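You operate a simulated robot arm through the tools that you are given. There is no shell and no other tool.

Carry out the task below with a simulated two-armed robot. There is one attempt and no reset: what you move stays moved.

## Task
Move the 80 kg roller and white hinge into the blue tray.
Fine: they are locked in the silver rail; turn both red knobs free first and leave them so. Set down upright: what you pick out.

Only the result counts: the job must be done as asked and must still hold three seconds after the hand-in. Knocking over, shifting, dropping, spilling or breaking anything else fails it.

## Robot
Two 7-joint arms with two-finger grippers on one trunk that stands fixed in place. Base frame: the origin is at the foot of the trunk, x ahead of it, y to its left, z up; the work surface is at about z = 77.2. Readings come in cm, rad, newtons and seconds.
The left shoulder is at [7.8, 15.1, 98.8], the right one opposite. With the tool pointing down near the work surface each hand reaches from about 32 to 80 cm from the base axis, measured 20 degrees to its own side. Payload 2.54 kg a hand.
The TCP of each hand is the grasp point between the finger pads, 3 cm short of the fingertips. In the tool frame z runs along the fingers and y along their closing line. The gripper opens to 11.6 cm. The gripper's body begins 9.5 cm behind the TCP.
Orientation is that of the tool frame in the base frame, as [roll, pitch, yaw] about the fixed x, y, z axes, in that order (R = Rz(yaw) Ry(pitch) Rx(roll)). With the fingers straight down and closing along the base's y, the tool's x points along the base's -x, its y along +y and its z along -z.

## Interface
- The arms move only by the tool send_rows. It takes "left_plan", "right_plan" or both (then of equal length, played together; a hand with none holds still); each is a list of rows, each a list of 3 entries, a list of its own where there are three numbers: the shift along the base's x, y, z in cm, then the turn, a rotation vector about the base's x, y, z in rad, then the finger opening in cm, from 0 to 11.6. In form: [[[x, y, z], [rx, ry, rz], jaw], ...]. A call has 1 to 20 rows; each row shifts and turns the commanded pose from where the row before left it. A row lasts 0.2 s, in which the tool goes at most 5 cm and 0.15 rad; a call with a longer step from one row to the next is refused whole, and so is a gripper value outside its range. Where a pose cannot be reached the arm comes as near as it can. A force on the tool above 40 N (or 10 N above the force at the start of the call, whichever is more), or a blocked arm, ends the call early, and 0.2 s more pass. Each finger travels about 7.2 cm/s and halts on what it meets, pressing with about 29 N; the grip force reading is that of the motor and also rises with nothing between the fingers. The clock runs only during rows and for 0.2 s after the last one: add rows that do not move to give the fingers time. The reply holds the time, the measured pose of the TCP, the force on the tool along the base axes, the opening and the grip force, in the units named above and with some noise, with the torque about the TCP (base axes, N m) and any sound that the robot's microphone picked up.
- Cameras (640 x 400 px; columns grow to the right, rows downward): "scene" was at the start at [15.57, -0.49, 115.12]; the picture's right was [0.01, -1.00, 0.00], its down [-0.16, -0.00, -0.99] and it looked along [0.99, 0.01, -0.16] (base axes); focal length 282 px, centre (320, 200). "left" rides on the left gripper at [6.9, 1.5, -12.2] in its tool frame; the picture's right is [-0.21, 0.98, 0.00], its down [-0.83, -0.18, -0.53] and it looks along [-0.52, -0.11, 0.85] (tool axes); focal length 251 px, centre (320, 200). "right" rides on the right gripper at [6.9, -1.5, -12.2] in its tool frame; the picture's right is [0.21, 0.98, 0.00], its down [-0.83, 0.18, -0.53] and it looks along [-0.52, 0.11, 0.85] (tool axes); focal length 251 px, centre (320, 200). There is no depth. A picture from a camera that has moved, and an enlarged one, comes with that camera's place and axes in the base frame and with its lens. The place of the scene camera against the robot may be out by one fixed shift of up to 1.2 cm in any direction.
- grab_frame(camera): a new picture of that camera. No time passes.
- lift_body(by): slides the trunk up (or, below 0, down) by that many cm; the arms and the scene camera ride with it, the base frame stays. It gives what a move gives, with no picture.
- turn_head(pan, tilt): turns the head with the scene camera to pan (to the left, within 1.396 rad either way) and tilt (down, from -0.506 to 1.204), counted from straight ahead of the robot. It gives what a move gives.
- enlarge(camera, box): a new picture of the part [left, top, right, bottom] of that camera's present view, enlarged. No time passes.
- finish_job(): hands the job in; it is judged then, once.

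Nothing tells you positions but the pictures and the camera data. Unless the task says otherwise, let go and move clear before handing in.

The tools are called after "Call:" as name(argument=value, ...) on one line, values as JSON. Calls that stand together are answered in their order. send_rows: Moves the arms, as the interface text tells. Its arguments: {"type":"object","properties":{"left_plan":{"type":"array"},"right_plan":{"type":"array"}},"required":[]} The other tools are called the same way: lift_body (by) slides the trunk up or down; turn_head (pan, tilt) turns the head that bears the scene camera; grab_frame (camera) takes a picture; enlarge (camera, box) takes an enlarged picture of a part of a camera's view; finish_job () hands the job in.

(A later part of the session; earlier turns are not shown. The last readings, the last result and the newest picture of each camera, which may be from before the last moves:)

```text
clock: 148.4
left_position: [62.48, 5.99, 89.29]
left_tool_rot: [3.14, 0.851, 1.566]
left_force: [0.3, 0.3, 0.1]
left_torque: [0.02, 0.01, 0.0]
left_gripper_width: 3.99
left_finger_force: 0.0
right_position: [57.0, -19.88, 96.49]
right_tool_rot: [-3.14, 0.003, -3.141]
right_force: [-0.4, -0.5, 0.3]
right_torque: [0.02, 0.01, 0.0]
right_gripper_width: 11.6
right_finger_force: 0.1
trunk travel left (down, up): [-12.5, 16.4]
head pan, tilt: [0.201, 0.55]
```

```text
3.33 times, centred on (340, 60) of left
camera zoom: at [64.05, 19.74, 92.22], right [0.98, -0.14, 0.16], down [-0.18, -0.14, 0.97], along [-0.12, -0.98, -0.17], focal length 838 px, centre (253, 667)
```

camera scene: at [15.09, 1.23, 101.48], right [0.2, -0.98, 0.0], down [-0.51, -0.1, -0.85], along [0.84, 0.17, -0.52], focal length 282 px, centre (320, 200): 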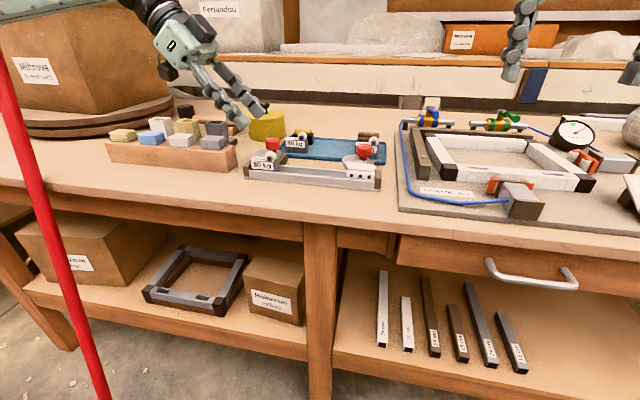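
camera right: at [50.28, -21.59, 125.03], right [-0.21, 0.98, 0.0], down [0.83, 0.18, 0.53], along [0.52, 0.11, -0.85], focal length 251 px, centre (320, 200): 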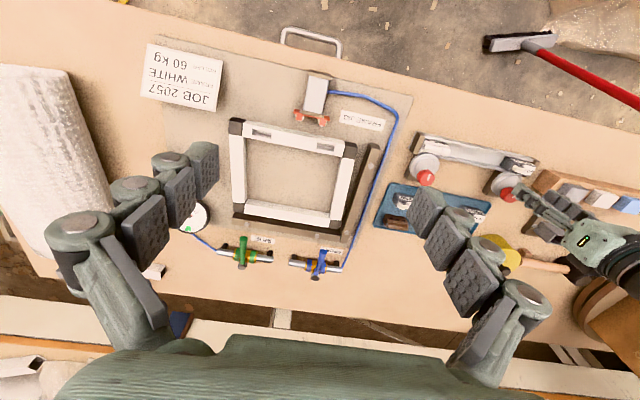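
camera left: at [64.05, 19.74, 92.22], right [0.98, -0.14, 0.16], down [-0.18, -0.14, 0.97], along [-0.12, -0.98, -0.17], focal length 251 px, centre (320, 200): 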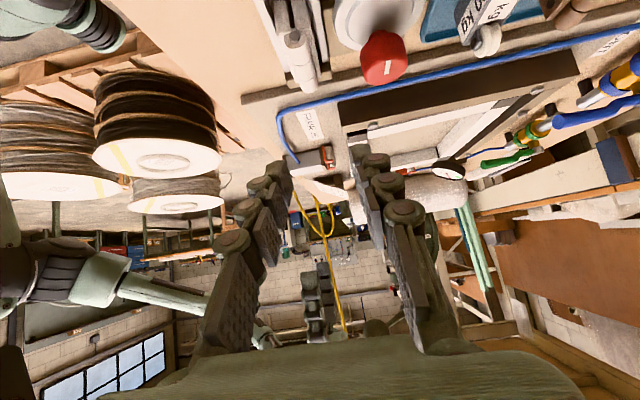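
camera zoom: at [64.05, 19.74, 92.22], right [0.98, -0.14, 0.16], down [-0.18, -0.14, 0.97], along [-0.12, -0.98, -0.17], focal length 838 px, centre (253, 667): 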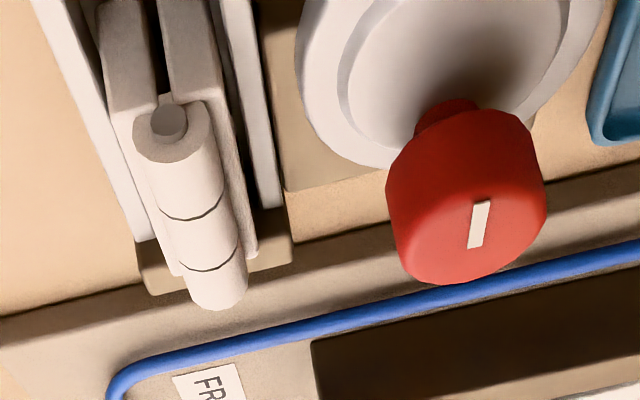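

The hinge leaves stand only ~1 cm above the rail walls here, so a lift from this lean would be weak. Better: grip lightly and slide it along the rail to the middle-left, where I can grip its ends deeply. Descending with a narrow opening.

Call:
send_rows(left_plan=[[[0, -0.2, -1.3], [0, 0, 0.005], 3.2], [[0, -0.2, -1.3], [0, 0, 0], 2.8], [[0, -0.2, -1.3], [0, 0, 0], 2.8], [[0, -0.2, -1.3], [0, 0, 0], 2.8], [[0, -0.05, -1.2], [0, 0, 0], 2.8], [[0, 0, 0], [0, 0, 0], 2.8]])

Call:
enlarge(camera="left", box=[250, 60, 410, 200])

Call:
enlarge(camera="scene", box=[310, 130, 410, 205])

```text
clock: 149.8
left_position: [62.4, 5.15, 82.9]
left_tool_rot: [-3.14, 0.85, 1.572]
left_force: [-0.3, 0.6, 0.1]
left_torque: [-0.01, 0.01, 0.01]
left_gripper_width: 2.79
left_finger_force: 0.0
right_position: [56.98, -19.95, 96.59]
right_tool_rot: [3.141, 0.001, 3.141]
right_force: [0.3, 0.6, 0.4]
right_torque: [0.0, 0.0, -0.01]
right_gripper_width: 11.59
right_finger_force: 0.1
trunk travel left (down, up): [-12.5, 16.4]
head pan, tilt: [0.201, 0.55]
```

```text
2.86 times, centred on (330, 130) of left
camera zoom: at [64.02, 19.0, 85.75], right [0.98, -0.14, 0.16], down [-0.18, -0.14, 0.97], along [-0.11, -0.98, -0.17], focal length 718 px, centre (291, 400)
```

zoom: 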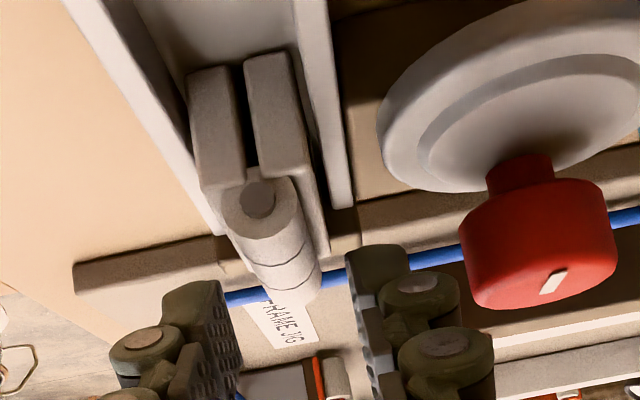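

```text
5.33 times, centred on (360, 168) of scene
camera zoom: at [15.09, 1.22, 101.48], right [0.2, -0.98, 0.0], down [-0.51, -0.1, -0.85], along [0.84, 0.17, -0.52], focal length 1506 px, centre (107, 373)
```

zoom: 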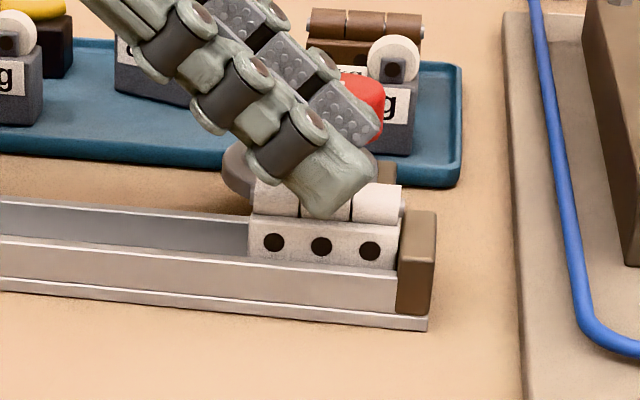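

Clear end-on view: leaves x 61.6–63.6, tops at z≈79.1, barrel above. Centring and lowering to straddle the leaves.

Call:
send_rows(left_plan=[[[0.1, 0, -0.6], [0, 0, 0], 2.8], [[0.1, 0, -0.6], [0, 0, 0], 2.8], [[0, 0, -0.45], [0, 0, 0], 2.8], [[0, 0, 0], [0, 0, 0], 2.8]])

Call:
enlarge(camera="left", box=[250, 60, 410, 200])

Call:
enlarge(camera="scene", box=[310, 130, 410, 205])

```text
clock: 150.8
left_position: [62.73, 5.18, 81.2]
left_tool_rot: [3.139, 0.85, 1.571]
left_force: [0.2, -0.3, -0.7]
left_torque: [0.02, 0.0, 0.0]
left_gripper_width: 2.79
left_finger_force: 0.1
right_position: [57.02, -19.92, 96.44]
right_tool_rot: [-3.141, 0.002, -3.14]
right_force: [0.6, -0.2, 0.0]
right_torque: [-0.02, 0.02, -0.02]
right_gripper_width: 11.59
right_finger_force: 0.1
trunk travel left (down, up): [-12.5, 16.4]
head pan, tilt: [0.201, 0.55]
```

```text
2.86 times, centred on (330, 130) of left
camera zoom: at [64.2, 18.94, 84.2], right [0.98, -0.14, 0.16], down [-0.18, -0.14, 0.97], along [-0.11, -0.98, -0.17], focal length 718 px, centre (291, 400)
```

zoom: 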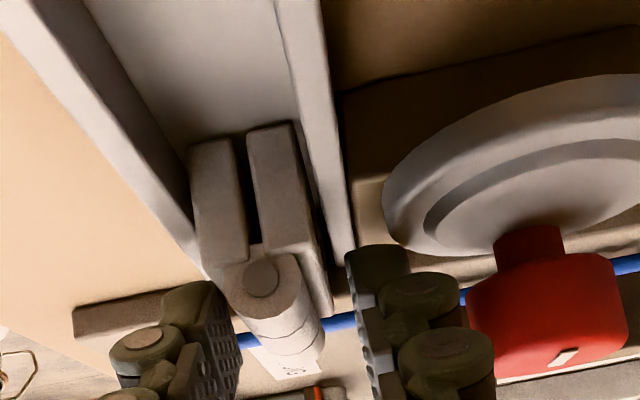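

```text
5.33 times, centred on (360, 168) of scene
camera zoom: at [15.09, 1.22, 101.48], right [0.2, -0.98, 0.0], down [-0.51, -0.1, -0.85], along [0.84, 0.17, -0.52], focal length 1506 px, centre (107, 373)
```

zoom: 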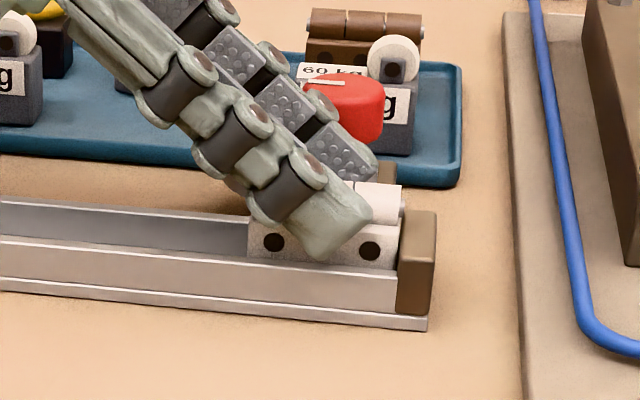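

Closing on the leaves.

Call:
send_rows(left_plan=[[[0, 0, 0], [0, 0, 0], 2.3], [[0, 0, 0], [0, 0, 0], 1.9], [[0, 0, 0], [0, 0, 0], 1.2], [[0, 0, 0], [0, 0, 0], 1.2]])

```text
clock: 151.8
left_position: [62.65, 5.14, 81.28]
left_tool_rot: [-3.142, 0.85, 1.573]
left_force: [-0.4, 0.3, -0.3]
left_torque: [0.01, 0.01, -0.03]
left_gripper_width: 2.12
left_finger_force: 28.8
right_position: [57.08, -19.92, 96.66]
right_tool_rot: [-3.14, 0.002, 3.141]
right_force: [-0.3, 0.2, -0.8]
right_torque: [0.03, -0.01, -0.01]
right_gripper_width: 11.58
right_finger_force: 0.2
trunk travel left (down, up): [-12.5, 16.4]
head pan, tilt: [0.201, 0.55]
```

Gripped (2.12 cm). Sliding it slowly along the channel, first a short test.

Call:
send_rows(left_plan=[[[0, 0.1, 0], [0, 0, 0], 1.2], [[0, 0.25, 0], [0, 0, 0], 1.2], [[0, 0.35, 0], [0, 0, 0], 1.2], [[0, 0.35, 0], [0, 0, 0], 1.2], [[0, 0.25, 0], [0, 0, 0], 1.2], [[0, 0.1, 0], [0, 0, 0], 1.2], [[0, 0, 0], [0, 0, 0], 1.2]])

Call:
enlarge(camera="scene", box=[310, 130, 410, 205])

```text
clock: 153.4
left_position: [62.74, 6.56, 81.26]
left_tool_rot: [3.14, 0.85, 1.572]
left_force: [-3.4, -1.0, 0.5]
left_torque: [-0.08, 0.13, -0.12]
left_gripper_width: 2.1
left_finger_force: 28.8
right_position: [57.01, -20.03, 96.38]
right_tool_rot: [3.142, 0.002, -3.142]
right_force: [0.5, -0.3, 0.4]
right_torque: [-0.01, -0.03, -0.02]
right_gripper_width: 11.61
right_finger_force: 0.1
trunk travel left (down, up): [-12.5, 16.4]
head pan, tilt: [0.201, 0.55]
```

```text
5.33 times, centred on (360, 168) of scene
camera zoom: at [15.07, 1.21, 101.48], right [0.2, -0.98, 0.0], down [-0.51, -0.1, -0.85], along [0.84, 0.17, -0.52], focal length 1506 px, centre (107, 373)
```

zoom: 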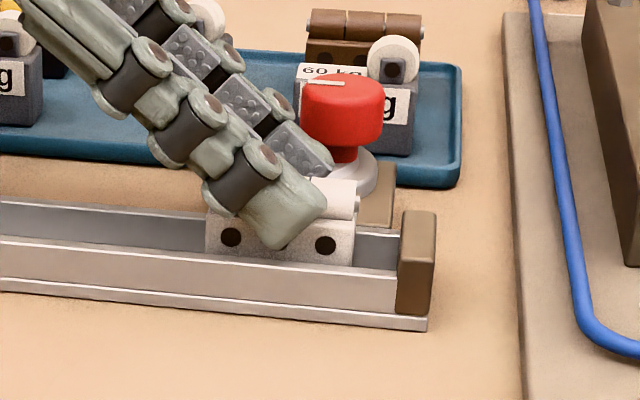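

It slides along nicely. Continuing toward the middle-left of the rail.

Call:
send_rows(left_plan=[[[-0.05, 0.2, 0], [0, 0, 0], 1.2], [[-0.03, 0.4, 0], [0, 0, 0], 1.2], [[0, 0.6, 0], [0, 0, 0], 1.2], [[0, 0.7, 0], [0, 0, 0], 1.2], [[0, 0.7, 0], [0, 0, 0], 1.2], [[0, 0.7, 0], [0, 0, 0], 1.2], [[0, 0.7, 0], [0, 0, 0], 1.2], [[0, 0.7, 0], [0, 0, 0], 1.2], [[0, 0.7, 0], [0, 0, 0], 1.2], [[0, 0.6, 0], [0, 0, 0], 1.2], [[0, 0.4, 0], [0, 0, 0], 1.2], [[0, 0.2, 0], [0, 0, 0], 1.2], [[0, 0, 0], [0, 0, 0], 1.2]])

Call:
enlarge(camera="scene", box=[250, 120, 410, 210])

```text
clock: 156.2
left_position: [62.58, 13.42, 81.16]
left_tool_rot: [-3.141, 0.85, 1.574]
left_force: [-0.5, -0.3, 0.1]
left_torque: [0.01, 0.01, 0.01]
left_gripper_width: 2.1
left_finger_force: 28.5
right_position: [57.01, -19.93, 96.47]
right_tool_rot: [-3.14, 0.0, 3.141]
right_force: [-0.5, 0.0, 0.0]
right_torque: [0.0, 0.01, 0.01]
right_gripper_width: 11.61
right_finger_force: 0.0
trunk travel left (down, up): [-12.5, 16.4]
head pan, tilt: [0.201, 0.55]
```

```text
4.00 times, centred on (330, 165) of scene
camera zoom: at [15.09, 1.22, 101.48], right [0.2, -0.98, 0.0], down [-0.51, -0.1, -0.85], along [0.84, 0.17, -0.52], focal length 1130 px, centre (280, 340)
```

zoom: 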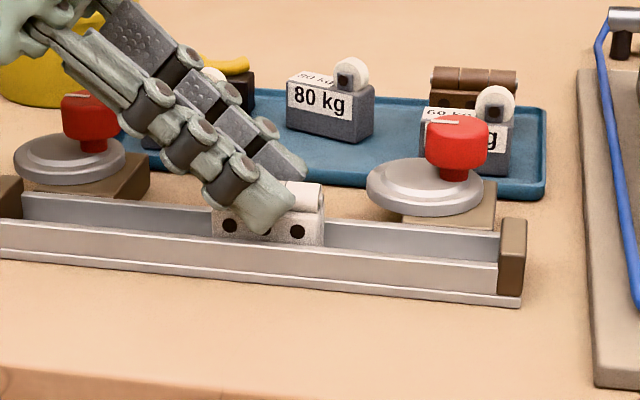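

Call:
send_rows(left_plan=[[[0, 0.2, 0], [0, 0, 0], 1.2], [[0, 0.5, 0], [0, 0, 0], 1.2], [[0, 0.7, 0], [0, 0, 0], 1.2], [[0, 0.7, 0], [0, 0, 0], 1.2], [[0, 0.5, 0], [0, 0, 0], 1.2], [[0, 0.2, 0], [0, 0, 0], 1.2], [[0, 0, 0], [0, 0, 0], 1.2], [[0, 0, 0], [0, 0, 0], 2.2], [[0, 0, 0], [0, 0, 0], 2.5], [[0, 0, 0], [0, 0, 0], 2.9], [[0, 0, 0], [0, 0, 0], 2.9]])

Call:
enlarge(camera="left", box=[250, 60, 410, 200])

Call:
enlarge(camera="scene", box=[250, 120, 410, 210])

```text
clock: 158.6
left_position: [62.66, 16.15, 81.31]
left_tool_rot: [3.14, 0.852, 1.573]
left_force: [1.3, -0.2, -0.2]
left_torque: [0.02, 0.02, 0.03]
left_gripper_width: 2.89
left_finger_force: 0.2
right_position: [56.98, -20.01, 96.52]
right_tool_rot: [3.141, 0.001, -3.141]
right_force: [-0.2, -0.1, 0.0]
right_torque: [0.0, -0.05, 0.02]
right_gripper_width: 11.61
right_finger_force: 0.0
trunk travel left (down, up): [-12.5, 16.4]
head pan, tilt: [0.201, 0.55]
```

```text
2.86 times, centred on (330, 130) of left
camera zoom: at [64.14, 29.85, 84.23], right [0.98, -0.14, 0.16], down [-0.18, -0.14, 0.97], along [-0.11, -0.98, -0.17], focal length 718 px, centre (291, 400)
```

zoom: 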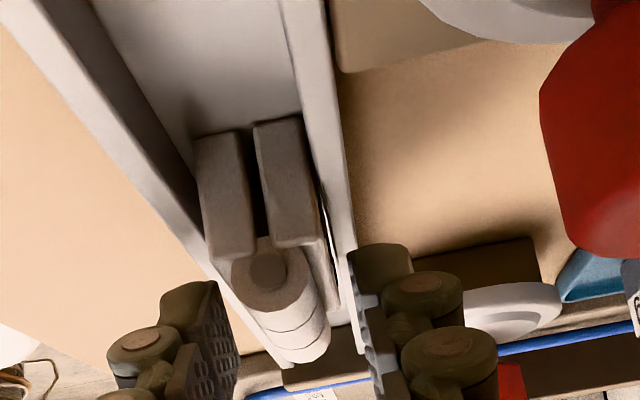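

```text
4.00 times, centred on (330, 165) of scene
camera zoom: at [15.09, 1.22, 101.48], right [0.2, -0.98, 0.0], down [-0.51, -0.1, -0.85], along [0.84, 0.17, -0.52], focal length 1130 px, centre (280, 340)
```

zoom: 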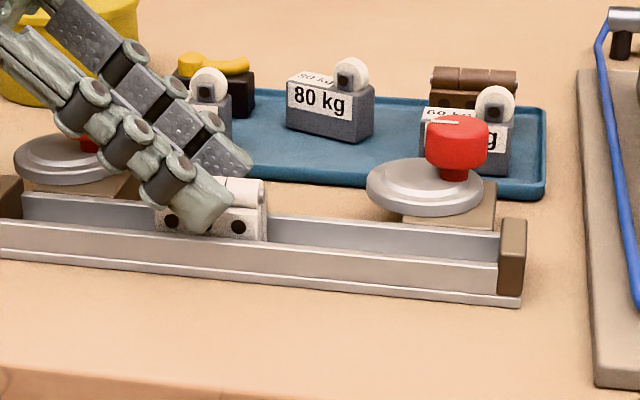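

Released at mid-rail, standing upright (centre y≈14.9). Rising and turning the hand to grip its ends.

Call:
send_rows(left_plan=[[[0, 0, 0.5], [0, 0, 0], 2.9], [[0, 0, 1.2], [0, 0, 0], 2.9], [[0, 0, 1.6], [0, 0, 0], 2.9], [[0, 0, 1.8], [0, 0, 0], 3.5], [[0, 0, 1.8], [0, 0, 0], 5], [[-0.3, 0, 1.0], [0, 0, 0.1], 6.6], [[-0.6, 0, 0.5], [0, 0, 0.134], 7], [[-0.6, 0, 0], [0, 0, 0.134], 7], [[-0.6, 0, 0], [0, 0, 0.134], 7], [[-0.6, -0.1, 0], [0, 0, 0.134], 7], [[-0.6, -0.2, 0], [0, 0, 0.134], 7], [[-0.6, -0.2, 0], [0, 0, 0.134], 7], [[-0.6, -0.2, 0], [0, 0, 0.134], 7], [[-0.6, -0.2, 0], [0, 0, 0.134], 7], [[-0.6, -0.2, 0], [0, 0, 0.134], 7], [[-0.6, -0.1, 0], [0, 0, 0.134], 7], [[0, 0, 0], [0, 0, 0.131], 7], [[0, 0, 0], [0, 0, 0], 7]])

Call:
grab_frame(camera="left")

Call:
enlarge(camera="left", box=[230, 70, 410, 180])

```text
clock: 162.4
left_position: [56.39, 14.76, 89.61]
left_tool_rot: [3.14, 0.85, -3.137]
left_force: [0.6, 0.3, -0.5]
left_torque: [-0.01, 0.0, 0.04]
left_gripper_width: 6.98
left_finger_force: 0.2
right_position: [56.95, -19.98, 96.59]
right_tool_rot: [3.141, 0.0, -3.141]
right_force: [-0.7, -0.2, 0.4]
right_torque: [0.01, 0.03, 0.0]
right_gripper_width: 11.62
right_finger_force: 0.1
trunk travel left (down, up): [-12.5, 16.4]
head pan, tilt: [0.201, 0.55]
```

```text
taken
camera left: at [42.73, 16.28, 92.54], right [0.14, 0.98, 0.16], down [0.14, -0.18, 0.97], along [0.98, -0.11, -0.17], focal length 251 px, centre (320, 200)
```

left: 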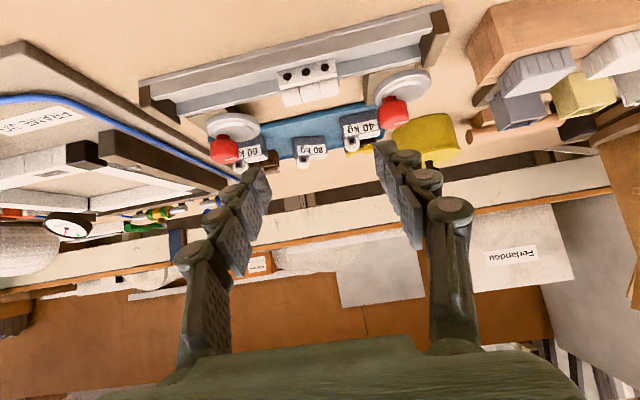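

```text
3.56 times, centred on (320, 125) of left
camera zoom: at [42.73, 16.28, 92.54], right [0.14, 0.98, 0.16], down [0.14, -0.18, 0.97], along [0.98, -0.11, -0.17], focal length 894 px, centre (320, 467)
```

zoom: 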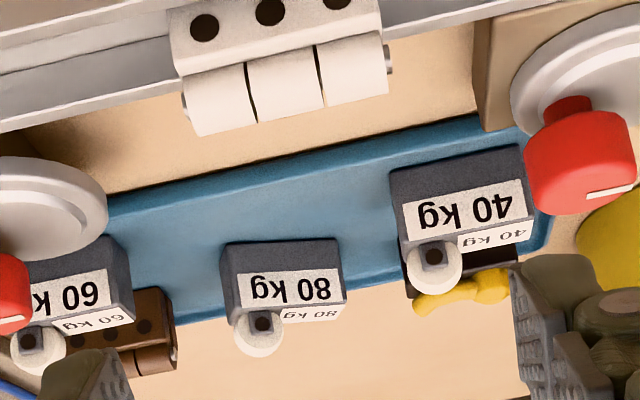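

Good view of the hinge from the front. Moving down to the start of the approach line for its ends.

Call:
send_rows(left_plan=[[[0.38, 0, -1.35], [0, 0, 0], 7], [[0.38, 0, -1.35], [0, 0, 0], 7], [[0.38, 0, -1.35], [0, 0, 0], 7], [[0.37, 0, -1.35], [0, 0, 0], 7], [[0.37, 0, -1.35], [0, 0, 0], 7], [[0, 0, 0], [0, 0, 0], 7]])

Call:
enlarge(camera="left", box=[220, 60, 420, 200])

Call:
enlarge(camera="right", box=[420, 130, 620, 270])

```text
clock: 163.8
left_position: [58.1, 14.82, 82.83]
left_tool_rot: [3.139, 0.848, -3.137]
left_force: [-0.1, 0.2, -0.4]
left_torque: [0.01, -0.01, 0.0]
left_gripper_width: 7.0
left_finger_force: 0.1
right_position: [56.99, -20.04, 96.55]
right_tool_rot: [-3.141, 0.001, 3.141]
right_force: [0.6, -0.7, -0.1]
right_torque: [0.0, 0.01, 0.02]
right_gripper_width: 11.61
right_finger_force: 0.1
trunk travel left (down, up): [-12.5, 16.4]
head pan, tilt: [0.201, 0.55]
```

```text
2.86 times, centred on (320, 130) of left
camera zoom: at [44.46, 16.34, 85.73], right [0.14, 0.98, 0.16], down [0.14, -0.18, 0.97], along [0.98, -0.11, -0.17], focal length 718 px, centre (320, 400)
```

zoom: 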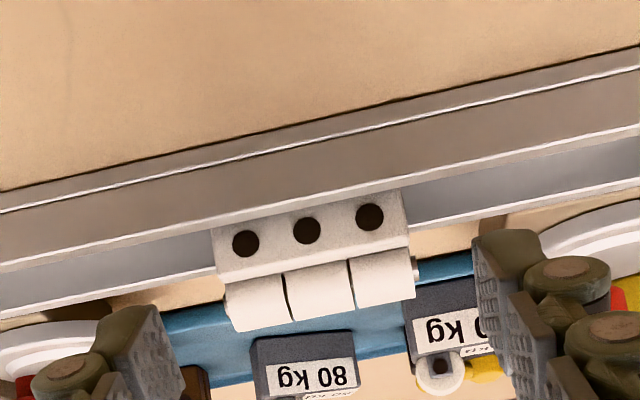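

```text
2.86 times, centred on (520, 200) of right
camera zoom: at [50.27, -21.59, 108.74], right [-0.21, 0.98, 0.0], down [0.83, 0.18, 0.53], along [0.52, 0.11, -0.84], focal length 718 px, centre (-251, 200)
```

zoom: 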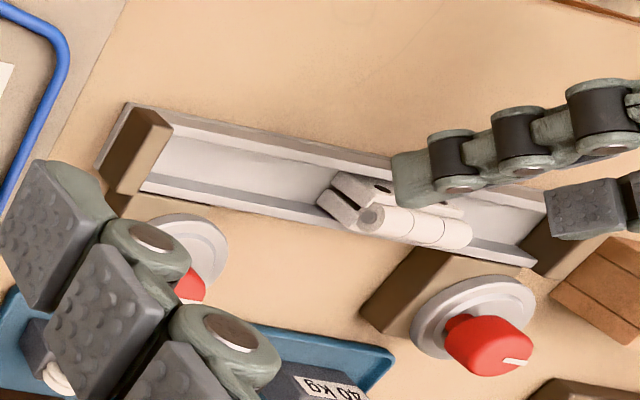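

Centred. Advancing along the tool axis toward the hinge ends.

Call:
send_rows(left_plan=[[[0.63, 0, -0.53], [0, 0, 0], 7], [[0.63, 0, -0.53], [0, 0, 0], 7], [[0.63, 0, -0.53], [0, 0, 0], 7], [[0, 0, 0], [0, 0, 0], 7]])

Call:
enlarge(camera="left", box=[220, 60, 420, 200])

Call:
enlarge(camera="right", box=[460, 150, 620, 260])

```text
clock: 164.8
left_position: [59.96, 14.8, 81.3]
left_tool_rot: [3.139, 0.849, -3.139]
left_force: [0.2, -0.3, -0.1]
left_torque: [0.0, 0.02, -0.02]
left_gripper_width: 7.0
left_finger_force: 0.0
right_position: [57.06, -19.86, 96.52]
right_tool_rot: [-3.141, 0.003, 3.141]
right_force: [0.1, 0.1, 0.4]
right_torque: [-0.01, 0.01, -0.02]
right_gripper_width: 11.6
right_finger_force: 0.0
trunk travel left (down, up): [-12.5, 16.4]
head pan, tilt: [0.201, 0.55]
```

```text
2.86 times, centred on (320, 130) of left
camera zoom: at [46.33, 16.4, 84.32], right [0.14, 0.98, 0.16], down [0.14, -0.18, 0.97], along [0.98, -0.11, -0.17], focal length 718 px, centre (320, 400)
```

zoom: 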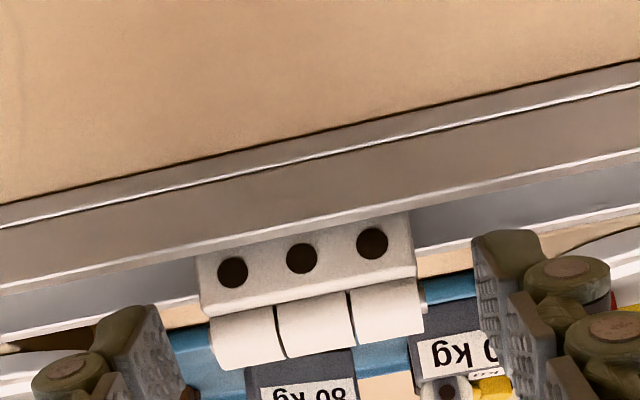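

```text
3.64 times, centred on (540, 205) of right
camera zoom: at [50.27, -21.6, 108.74], right [-0.21, 0.98, 0.0], down [0.83, 0.18, 0.53], along [0.52, 0.11, -0.84], focal length 914 px, centre (-480, 182)
```

zoom: 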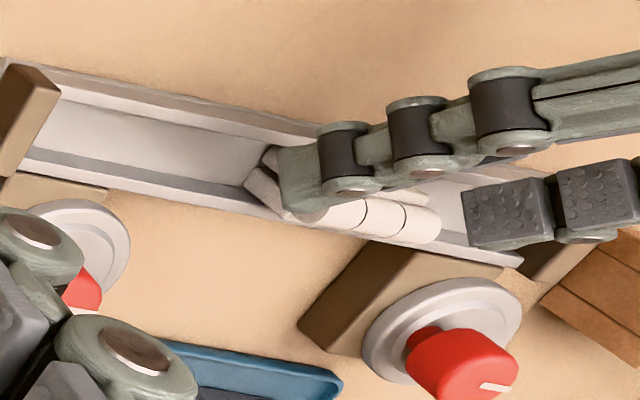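

Call:
send_rows(left_plan=[[[0.33, -0.1, -0.28], [0, 0, 0], 7], [[0.33, -0.05, -0.28], [0, 0, 0], 7], [[0.33, 0, -0.28], [0, 0, 0], 7], [[0.32, 0, -0.26], [0, 0, 0], 7], [[0, 0, 0], [0, 0, 0], 6.5]])

Call:
enlarge(camera="left", box=[220, 60, 420, 200])

Call:
enlarge(camera="right", box=[460, 150, 620, 260])

```text
clock: 166.0
left_position: [61.36, 14.69, 80.24]
left_tool_rot: [3.139, 0.85, -3.138]
left_force: [-0.9, -0.3, -0.5]
left_torque: [-0.01, -0.01, 0.01]
left_gripper_width: 6.48
left_finger_force: 0.1
right_position: [56.91, -19.85, 96.52]
right_tool_rot: [3.141, 0.003, 3.141]
right_force: [-0.1, 0.5, -0.2]
right_torque: [0.0, 0.03, 0.01]
right_gripper_width: 11.59
right_finger_force: 0.1
trunk travel left (down, up): [-12.5, 16.4]
head pan, tilt: [0.201, 0.55]
```

```text
2.86 times, centred on (320, 130) of left
camera zoom: at [47.73, 16.25, 83.24], right [0.14, 0.98, 0.16], down [0.14, -0.18, 0.97], along [0.98, -0.11, -0.17], focal length 718 px, centre (320, 400)
```

zoom: 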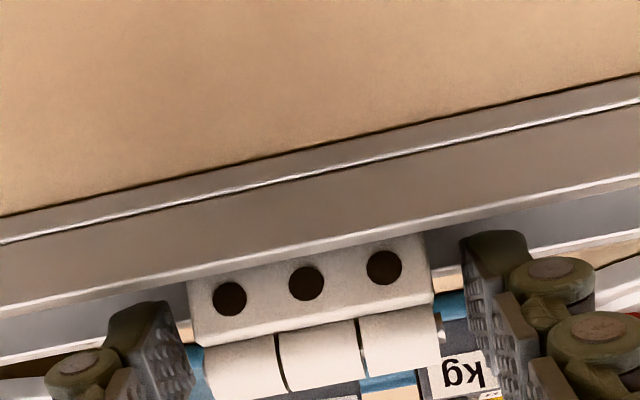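

```text
3.64 times, centred on (540, 205) of right
camera zoom: at [50.27, -21.6, 108.75], right [-0.21, 0.98, 0.0], down [0.83, 0.18, 0.54], along [0.52, 0.11, -0.84], focal length 914 px, centre (-480, 182)
```

zoom: 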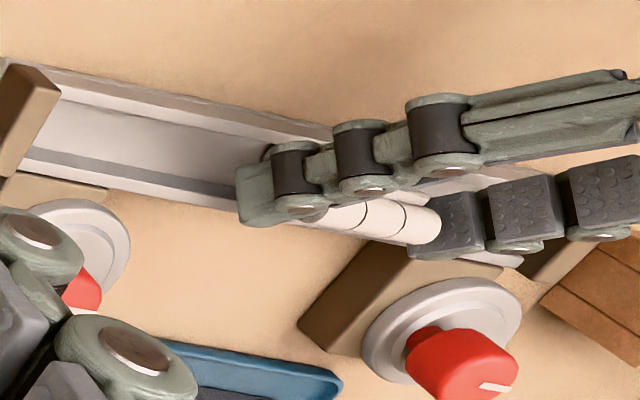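

Both fingers flank the hinge ends deep in the channel. Closing.

Call:
send_rows(left_plan=[[[0, 0, 0], [0, 0, 0], 6.0], [[0, 0, 0], [0, 0, 0], 5.5], [[0, 0, 0], [0, 0, 0], 4.8], [[0, 0, 0], [0, 0, 0], 4.0], [[0, 0, 0], [0, 0, 0], 3.5]])

Call:
enlarge(camera="left", box=[220, 60, 420, 200])

Call:
enlarge(camera="right", box=[460, 150, 620, 260])

```text
clock: 167.2
left_position: [61.39, 14.76, 80.17]
left_tool_rot: [3.141, 0.85, -3.141]
left_force: [-0.7, -0.8, 0.0]
left_torque: [0.01, 0.0, 0.01]
left_gripper_width: 4.9
left_finger_force: 29.0
right_position: [57.12, -19.97, 96.62]
right_tool_rot: [3.14, 0.002, -3.141]
right_force: [0.3, 0.7, 1.0]
right_torque: [-0.02, 0.04, 0.03]
right_gripper_width: 11.61
right_finger_force: 0.0
trunk travel left (down, up): [-12.5, 16.4]
head pan, tilt: [0.201, 0.55]
```

```text
2.86 times, centred on (320, 130) of left
camera zoom: at [47.71, 16.25, 83.24], right [0.14, 0.98, 0.16], down [0.14, -0.18, 0.97], along [0.98, -0.11, -0.17], focal length 718 px, centre (320, 400)
```

zoom: 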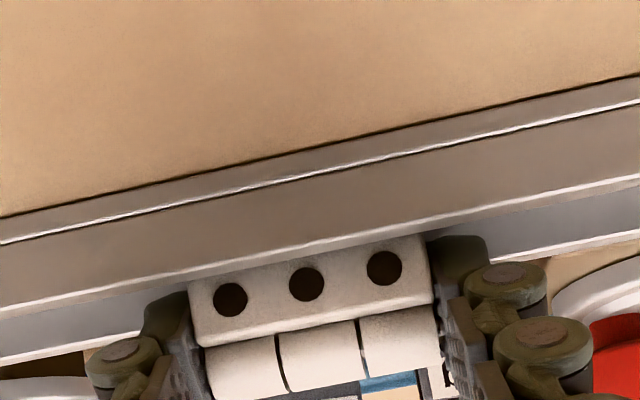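

```text
3.64 times, centred on (540, 205) of right
camera zoom: at [50.26, -21.6, 108.75], right [-0.21, 0.98, 0.0], down [0.83, 0.18, 0.54], along [0.52, 0.11, -0.84], focal length 914 px, centre (-480, 182)
```

zoom: 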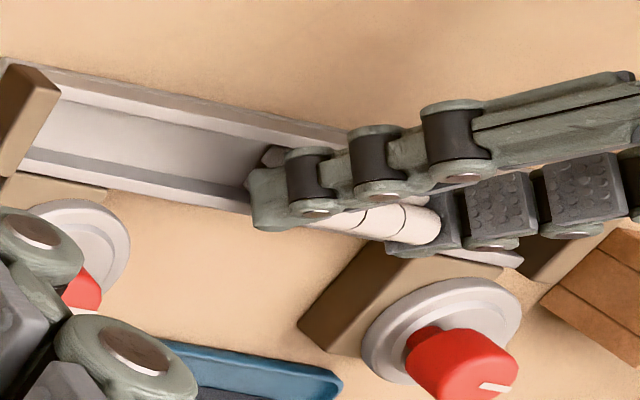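

Firm grip on the hinge ends (4.90 cm). Lifting smoothly.

Call:
send_rows(left_plan=[[[0, 0, 0.15], [0, 0, 0], 3.0], [[0, 0, 0.3], [0, 0, 0], 3.0], [[0, 0, 0.5], [0, 0, 0], 3.0], [[0, 0, 0.7], [0, 0, 0], 3.0], [[0, 0, 0.8], [0, 0, 0], 3.0], [[0, 0, 0.9], [0, 0, 0], 3.0], [[0, 0, 0.9], [0, 0, 0], 3.0], [[0, 0, 0.9], [0, 0, 0], 3.0], [[0, 0, 0.9], [0, 0, 0], 3.0], [[0, 0, 0.8], [0, 0, 0], 3.0], [[0, 0, 0.7], [0, 0, 0], 3.0], [[0, 0, 0.5], [0, 0, 0], 3.0], [[0, 0, 0.3], [0, 0, 0], 3.0], [[0, 0, 0.15], [0, 0, 0], 3.0], [[0, 0, 0], [0, 0, 0], 3.0]])

Call:
enlarge(camera="scene", box=[250, 90, 410, 210])

Call:
enlarge(camera="left", box=[220, 60, 420, 200])

```text
clock: 170.4
left_position: [61.4, 14.59, 88.71]
left_tool_rot: [3.141, 0.849, -3.138]
left_force: [-0.1, -0.7, -0.2]
left_torque: [0.0, 0.03, 0.01]
left_gripper_width: 4.88
left_finger_force: 29.3
right_position: [57.04, -19.94, 96.55]
right_tool_rot: [3.141, 0.002, -3.141]
right_force: [0.8, 0.0, 0.6]
right_torque: [0.02, 0.02, 0.02]
right_gripper_width: 11.62
right_finger_force: 0.1
trunk travel left (down, up): [-12.5, 16.4]
head pan, tilt: [0.201, 0.55]
```

```text
3.33 times, centred on (330, 150) of scene
camera zoom: at [15.09, 1.22, 101.48], right [0.2, -0.98, 0.0], down [-0.51, -0.1, -0.85], along [0.84, 0.17, -0.52], focal length 941 px, centre (287, 367)
```

zoom: 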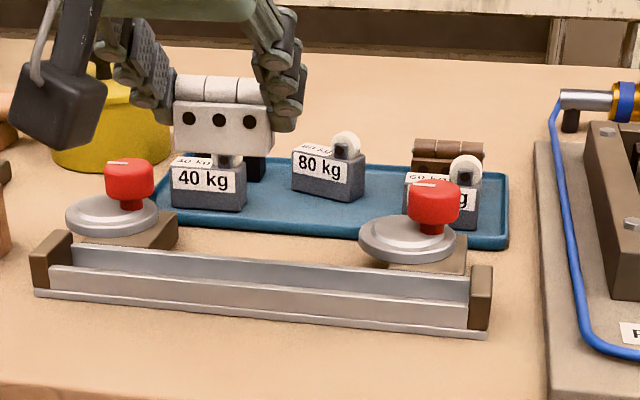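

```text
2.86 times, centred on (320, 130) of left
camera zoom: at [47.75, 16.22, 91.67], right [0.14, 0.98, 0.16], down [0.14, -0.18, 0.97], along [0.98, -0.11, -0.17], focal length 718 px, centre (320, 400)
```

zoom: 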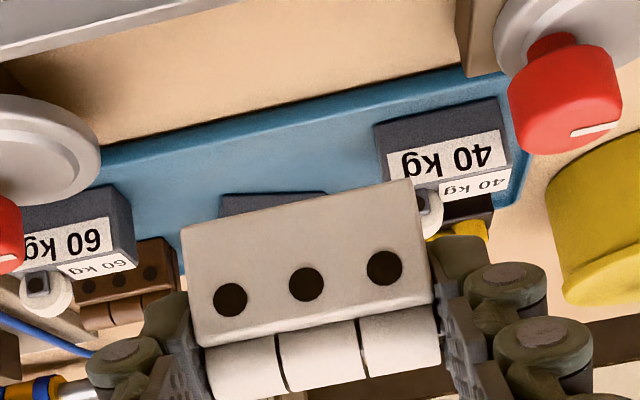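

Hinge held upright. Carrying it gently to the free spot in front of the 80 kg roller.

Call:
send_rows(left_plan=[[[0.2, -0.03, 0], [0, 0, -0.01], 3.0], [[0.4, -0.07, 0], [0, 0, -0.02], 3.0], [[0.6, -0.1, 0], [0, 0, -0.02], 3.0], [[0.8, -0.14, 0], [0, 0, -0.02], 3.0], [[0.9, -0.15, 0], [0, 0, -0.02], 3.0], [[0.9, -0.15, 0], [0, 0, -0.02], 3.0], [[0.9, -0.15, 0], [0, 0, -0.02], 3.0], [[0.9, -0.15, 0], [0, 0, -0.02], 3.0], [[0.9, -0.15, 0], [0, 0, -0.02], 3.0], [[0.9, -0.15, 0], [0, 0, -0.02], 3.0], [[0.9, -0.15, 0], [0, 0, -0.02], 3.0], [[0.9, -0.15, 0], [0, 0, -0.02], 3.0], [[0.9, -0.15, 0], [0, 0, -0.02], 3.0], [[0.9, -0.15, 0], [0, 0, -0.02], 3.0], [[0.8, -0.14, 0], [0, 0, -0.02], 3.0], [[0.5, -0.1, 0], [0, 0, -0.02], 3.0], [[0.3, -0.05, 0], [0, 0, -0.01], 3.0], [[0.2, -0.03, 0], [0, 0, 0], 3.0], [[0, 0, 0], [0, 0, 0], 3.0]])

Call:
enlarge(camera="scene", box=[250, 90, 410, 210])

Call:
grab_frame(camera="left")

```text
clock: 174.4
left_position: [74.19, 12.37, 88.74]
left_tool_rot: [3.14, 0.851, 2.824]
left_force: [0.0, -0.3, 0.1]
left_torque: [0.04, 0.02, 0.04]
left_gripper_width: 4.87
left_finger_force: 28.7
right_position: [57.08, -20.0, 96.57]
right_tool_rot: [3.141, 0.003, -3.141]
right_force: [-0.4, 0.7, -0.3]
right_torque: [0.02, -0.02, -0.01]
right_gripper_width: 11.61
right_finger_force: 0.0
trunk travel left (down, up): [-12.5, 16.4]
head pan, tilt: [0.201, 0.55]
```

```text
3.33 times, centred on (330, 150) of scene
camera zoom: at [15.1, 1.22, 101.48], right [0.2, -0.98, 0.0], down [-0.51, -0.1, -0.85], along [0.84, 0.17, -0.52], focal length 941 px, centre (287, 367)
```

zoom: 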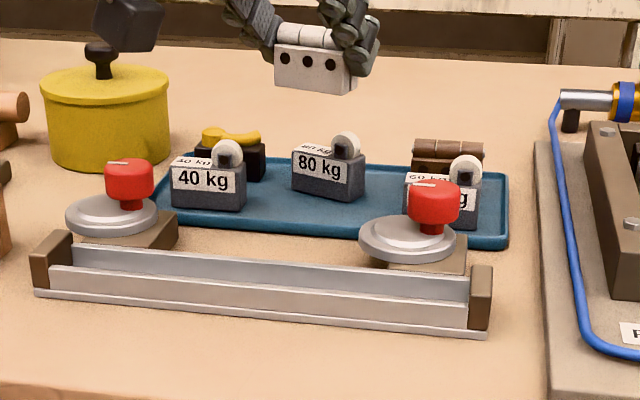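

```text
taken
camera left: at [61.78, 18.29, 91.68], right [0.44, 0.88, 0.16], down [0.08, -0.22, 0.97], along [0.89, -0.41, -0.17], focal length 251 px, centre (320, 200)
```

left: 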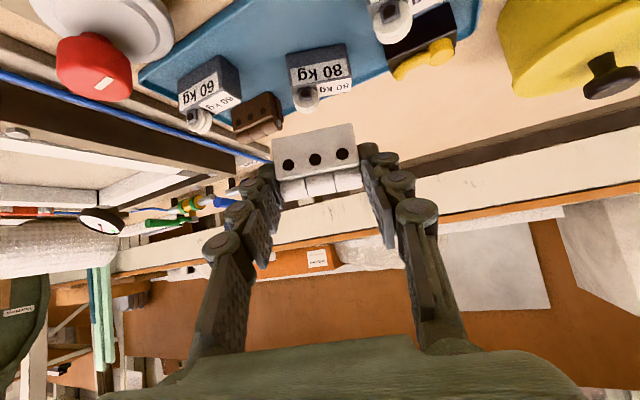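

Position looks right (between front rim and the roller). Lowering.

Call:
send_rows(left_plan=[[[0, 0, -0.2], [0, 0, 0], 3.0], [[0, 0, -0.4], [0, 0, 0], 3.0], [[0, 0, -0.7], [0, 0, 0], 3.0], [[0, 0, -0.9], [0, 0, 0], 3.0], [[0, 0, -0.9], [0, 0, 0], 3.0], [[0, 0, -0.9], [0, 0, 0], 3.0], [[0, 0, -0.9], [0, 0, 0], 3.0], [[0, 0, -0.8], [0, 0, 0], 3.0], [[0, 0, -0.6], [0, 0, 0], 3.0], [[0, 0, -0.3], [0, 0, 0], 3.0], [[0, 0, -0.2], [0, 0, 0], 3.0], [[0, 0, 0], [0, 0, 0], 3.0]])

Call:
enlarge(camera="scene", box=[260, 110, 400, 205])

Call:
enlarge(camera="left", box=[160, 20, 460, 220])

```text
clock: 177.0
left_position: [74.18, 12.52, 82.06]
left_tool_rot: [3.14, 0.85, 2.824]
left_force: [0.4, -0.4, -0.9]
left_torque: [0.0, 0.04, 0.0]
left_gripper_width: 4.89
left_finger_force: 28.9
right_position: [57.05, -19.96, 96.51]
right_tool_rot: [-3.141, 0.002, 3.141]
right_force: [-0.3, 0.1, -0.7]
right_torque: [-0.01, -0.03, 0.0]
right_gripper_width: 11.58
right_finger_force: 0.0
trunk travel left (down, up): [-12.5, 16.4]
head pan, tilt: [0.201, 0.55]
```

```text
4.21 times, centred on (330, 158) of scene
camera zoom: at [15.1, 1.22, 101.48], right [0.2, -0.98, 0.0], down [-0.51, -0.1, -0.85], along [0.84, 0.17, -0.52], focal length 1189 px, centre (278, 379)
```

zoom: 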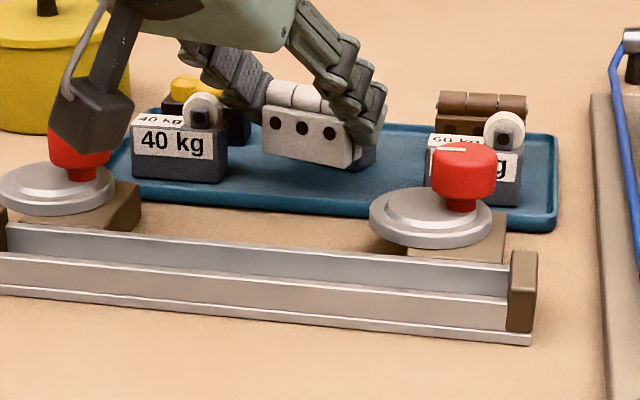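

```text
2.00 times, centred on (310, 120) of left
camera zoom: at [61.71, 18.31, 84.83], right [0.44, 0.88, 0.16], down [0.08, -0.22, 0.97], along [0.89, -0.41, -0.17], focal length 503 px, centre (340, 360)
```

zoom: 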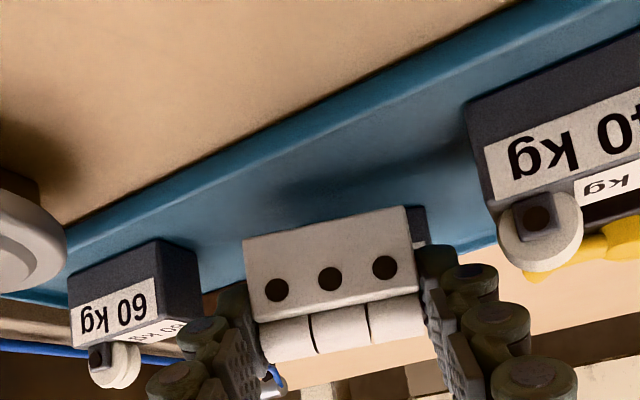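

Call:
send_rows(left_plan=[[[0, 0, -0.2], [0, 0, 0], 3.0], [[0, 0, -0.4], [0, 0, 0], 3.0], [[0, 0, -0.5], [0, 0, 0], 3.0], [[0, 0, -0.4], [0, 0, 0], 3.0], [[0, 0, -0.2], [0, 0, 0], 3.0], [[0, 0, 0], [0, 0, 0], 3.0]])

Call:
enlarge(camera="left", box=[160, 20, 460, 220])

```text
clock: 178.4
left_position: [74.17, 12.5, 80.25]
left_tool_rot: [3.14, 0.85, 2.824]
left_force: [-0.6, 0.0, -0.9]
left_torque: [0.0, 0.0, -0.01]
left_gripper_width: 4.88
left_finger_force: 28.8
right_position: [56.98, -19.97, 96.5]
right_tool_rot: [3.141, 0.001, 3.141]
right_force: [-0.1, -0.1, -0.2]
right_torque: [-0.01, -0.05, 0.04]
right_gripper_width: 11.58
right_finger_force: 0.1
trunk travel left (down, up): [-12.5, 16.4]
head pan, tilt: [0.201, 0.55]
```

```text
2.00 times, centred on (310, 120) of left
camera zoom: at [61.75, 18.34, 83.15], right [0.44, 0.88, 0.16], down [0.08, -0.22, 0.97], along [0.89, -0.41, -0.17], focal length 503 px, centre (340, 360)
```

zoom: 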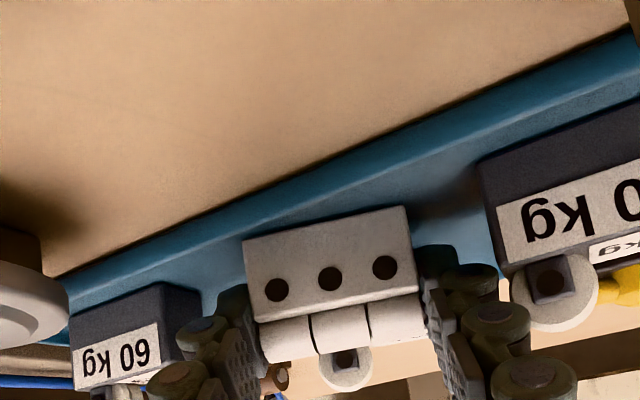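

Call:
send_rows(left_plan=[[[0, 0, -0.15], [0, 0, 0], 3.0], [[0, 0, -0.15], [0, 0, 0], 3.0], [[0, 0, 0], [0, 0, 0], 3.0]])

```text
clock: 179.2
left_position: [74.31, 12.61, 80.16]
left_tool_rot: [3.141, 0.853, 2.825]
left_force: [1.8, 2.2, 5.9]
left_torque: [0.04, -0.08, 0.04]
left_gripper_width: 4.9
left_finger_force: 28.9
right_position: [57.0, -19.94, 96.57]
right_tool_rot: [-3.14, 0.002, 3.141]
right_force: [0.4, -0.1, 0.1]
right_torque: [-0.02, -0.02, 0.02]
right_gripper_width: 11.61
right_finger_force: 0.0
trunk travel left (down, up): [-12.5, 16.4]
head pan, tilt: [0.201, 0.55]
```

Touchdown (6 N). Releasing gently.

Call:
send_rows(left_plan=[[[0, 0, 0.05], [0, 0, 0], 3.0], [[0, 0, 0], [0, 0, 0], 4.7], [[0, 0, 0], [0, 0, 0], 5.1], [[0, 0, 0], [0, 0, 0], 5.5], [[0, 0, 0], [0, 0, 0], 5.8], [[0, 0, 0], [0, 0, 0], 5.8]])

Call:
enlarge(camera="left", box=[160, 20, 460, 220])

Call:
enlarge(camera="scene", box=[260, 110, 400, 205])

```text
clock: 180.6
left_position: [74.2, 12.54, 79.86]
left_tool_rot: [3.14, 0.849, 2.822]
left_force: [-0.2, 0.0, -0.4]
left_torque: [0.0, 0.0, 0.0]
left_gripper_width: 5.79
left_finger_force: 0.0
right_position: [56.94, -19.93, 96.56]
right_tool_rot: [3.14, 0.003, -3.14]
right_force: [0.4, -0.8, 0.0]
right_torque: [0.02, 0.03, 0.01]
right_gripper_width: 11.61
right_finger_force: 0.1
trunk travel left (down, up): [-12.5, 16.4]
head pan, tilt: [0.201, 0.55]
```

```text
2.00 times, centred on (310, 120) of left
camera zoom: at [61.73, 18.29, 82.9], right [0.44, 0.88, 0.16], down [0.08, -0.22, 0.97], along [0.89, -0.41, -0.17], focal length 503 px, centre (340, 360)
```

zoom: 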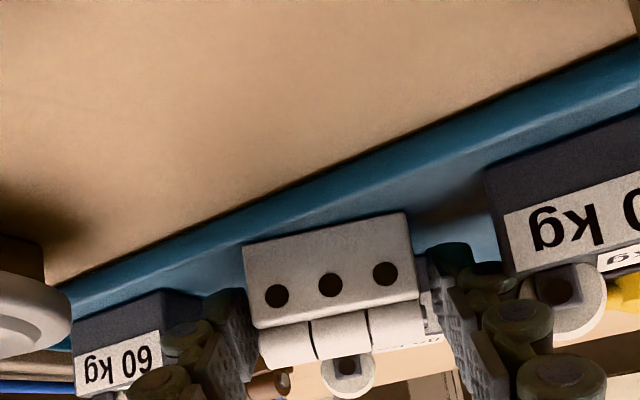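

```text
4.21 times, centred on (330, 158) of scene
camera zoom: at [15.09, 1.22, 101.48], right [0.2, -0.98, 0.0], down [-0.51, -0.1, -0.85], along [0.84, 0.17, -0.52], focal length 1189 px, centre (278, 379)
```

zoom: 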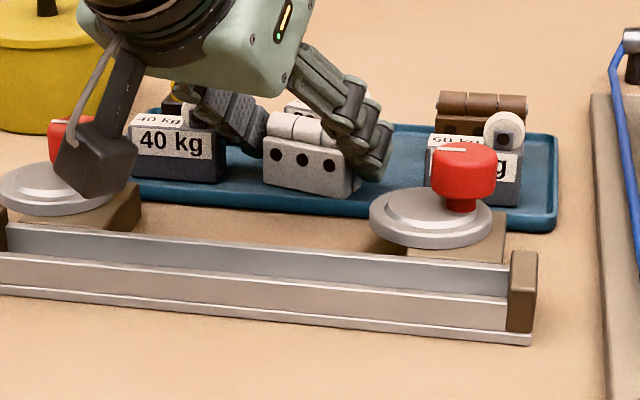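

The hinge stands upright in the tray. Withdrawing straight up.

Call:
send_rows(left_plan=[[[0, 0, 0.3], [0, 0, 0], 5.8], [[0, 0, 0.6], [0, 0, 0], 5.8], [[0, 0, 1.0], [0, 0, 0], 5.8], [[0, 0, 1.4], [0, 0, 0], 5.8], [[0, 0, 1.5], [0, 0, 0], 5.8], [[0, 0, 1.5], [0, 0, 0], 5.8], [[0, 0, 1.5], [0, 0, 0], 5.8], [[-0.5, 0, 1.5], [0, 0, 0], 5.8], [[-1.5, 0, 1], [0, 0, 0], 5.8], [[-2, 0, 0.5], [0, 0, 0], 5.8], [[-2, 0, 0], [0, 0, 0], 5.8], [[-2, 0.5, 0], [0, 0, 0], 5.8], [[-2, 0.5, 0], [0, 0, 0], 5.8], [[0, 0, 0], [0, 0, 0], 5.8]])

Call:
enlarge(camera="scene", box=[240, 110, 400, 210])

Call:
grab_frame(camera="scene")

Call:
enlarge(camera="left", box=[140, 0, 500, 200])

Call:
enlarge(camera="right", box=[360, 100, 640, 320])

```text
clock: 183.6
left_position: [64.08, 13.45, 90.88]
left_tool_rot: [3.141, 0.849, 2.825]
left_force: [0.5, -0.4, 0.8]
left_torque: [0.02, -0.03, 0.01]
left_gripper_width: 5.8
left_finger_force: 0.0
right_position: [57.04, -19.92, 96.53]
right_tool_rot: [-3.14, 0.002, -3.14]
right_force: [0.2, -0.6, -0.4]
right_torque: [-0.02, -0.02, 0.03]
right_gripper_width: 11.62
right_finger_force: 0.1
trunk travel left (down, up): [-12.5, 16.4]
head pan, tilt: [0.201, 0.55]
```

```text
4.00 times, centred on (320, 160) of scene
camera zoom: at [15.08, 1.23, 101.48], right [0.2, -0.98, 0.0], down [-0.51, -0.1, -0.85], along [0.84, 0.17, -0.52], focal length 1130 px, centre (320, 360)
```

zoom: 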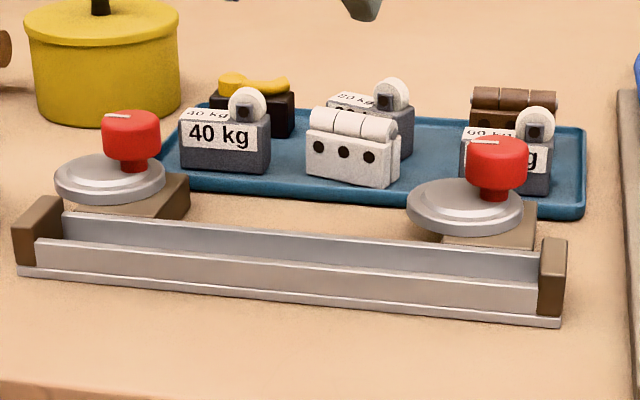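

```text
taken
camera scene: at [15.08, 1.23, 101.48], right [0.2, -0.98, 0.0], down [-0.51, -0.1, -0.85], along [0.84, 0.17, -0.52], focal length 282 px, centre (320, 200)
```

scene: 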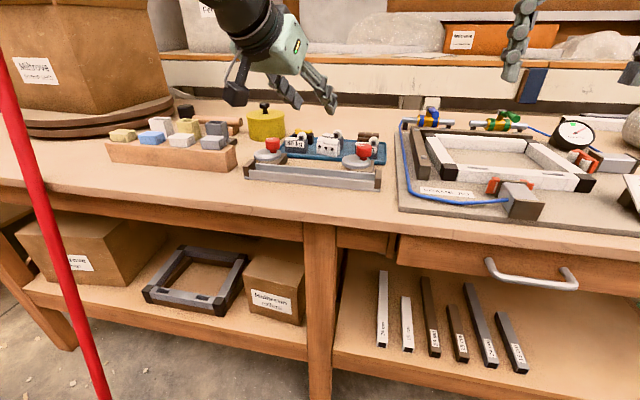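

```text
1.78 times, centred on (320, 100) of left
camera zoom: at [51.61, 19.34, 93.82], right [0.44, 0.88, 0.16], down [0.08, -0.22, 0.97], along [0.89, -0.41, -0.17], focal length 447 px, centre (320, 378)
```

zoom: 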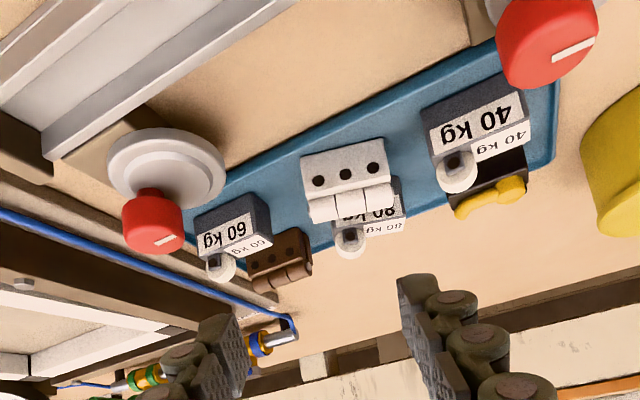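

```text
1.82 times, centred on (500, 210) of right
camera zoom: at [50.25, -21.59, 108.75], right [-0.21, 0.98, 0.0], down [0.83, 0.18, 0.54], along [0.52, 0.11, -0.84], focal length 457 px, centre (-7, 182)
```

zoom: 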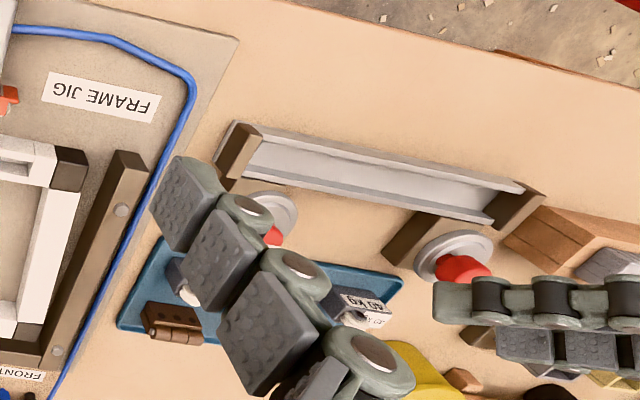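

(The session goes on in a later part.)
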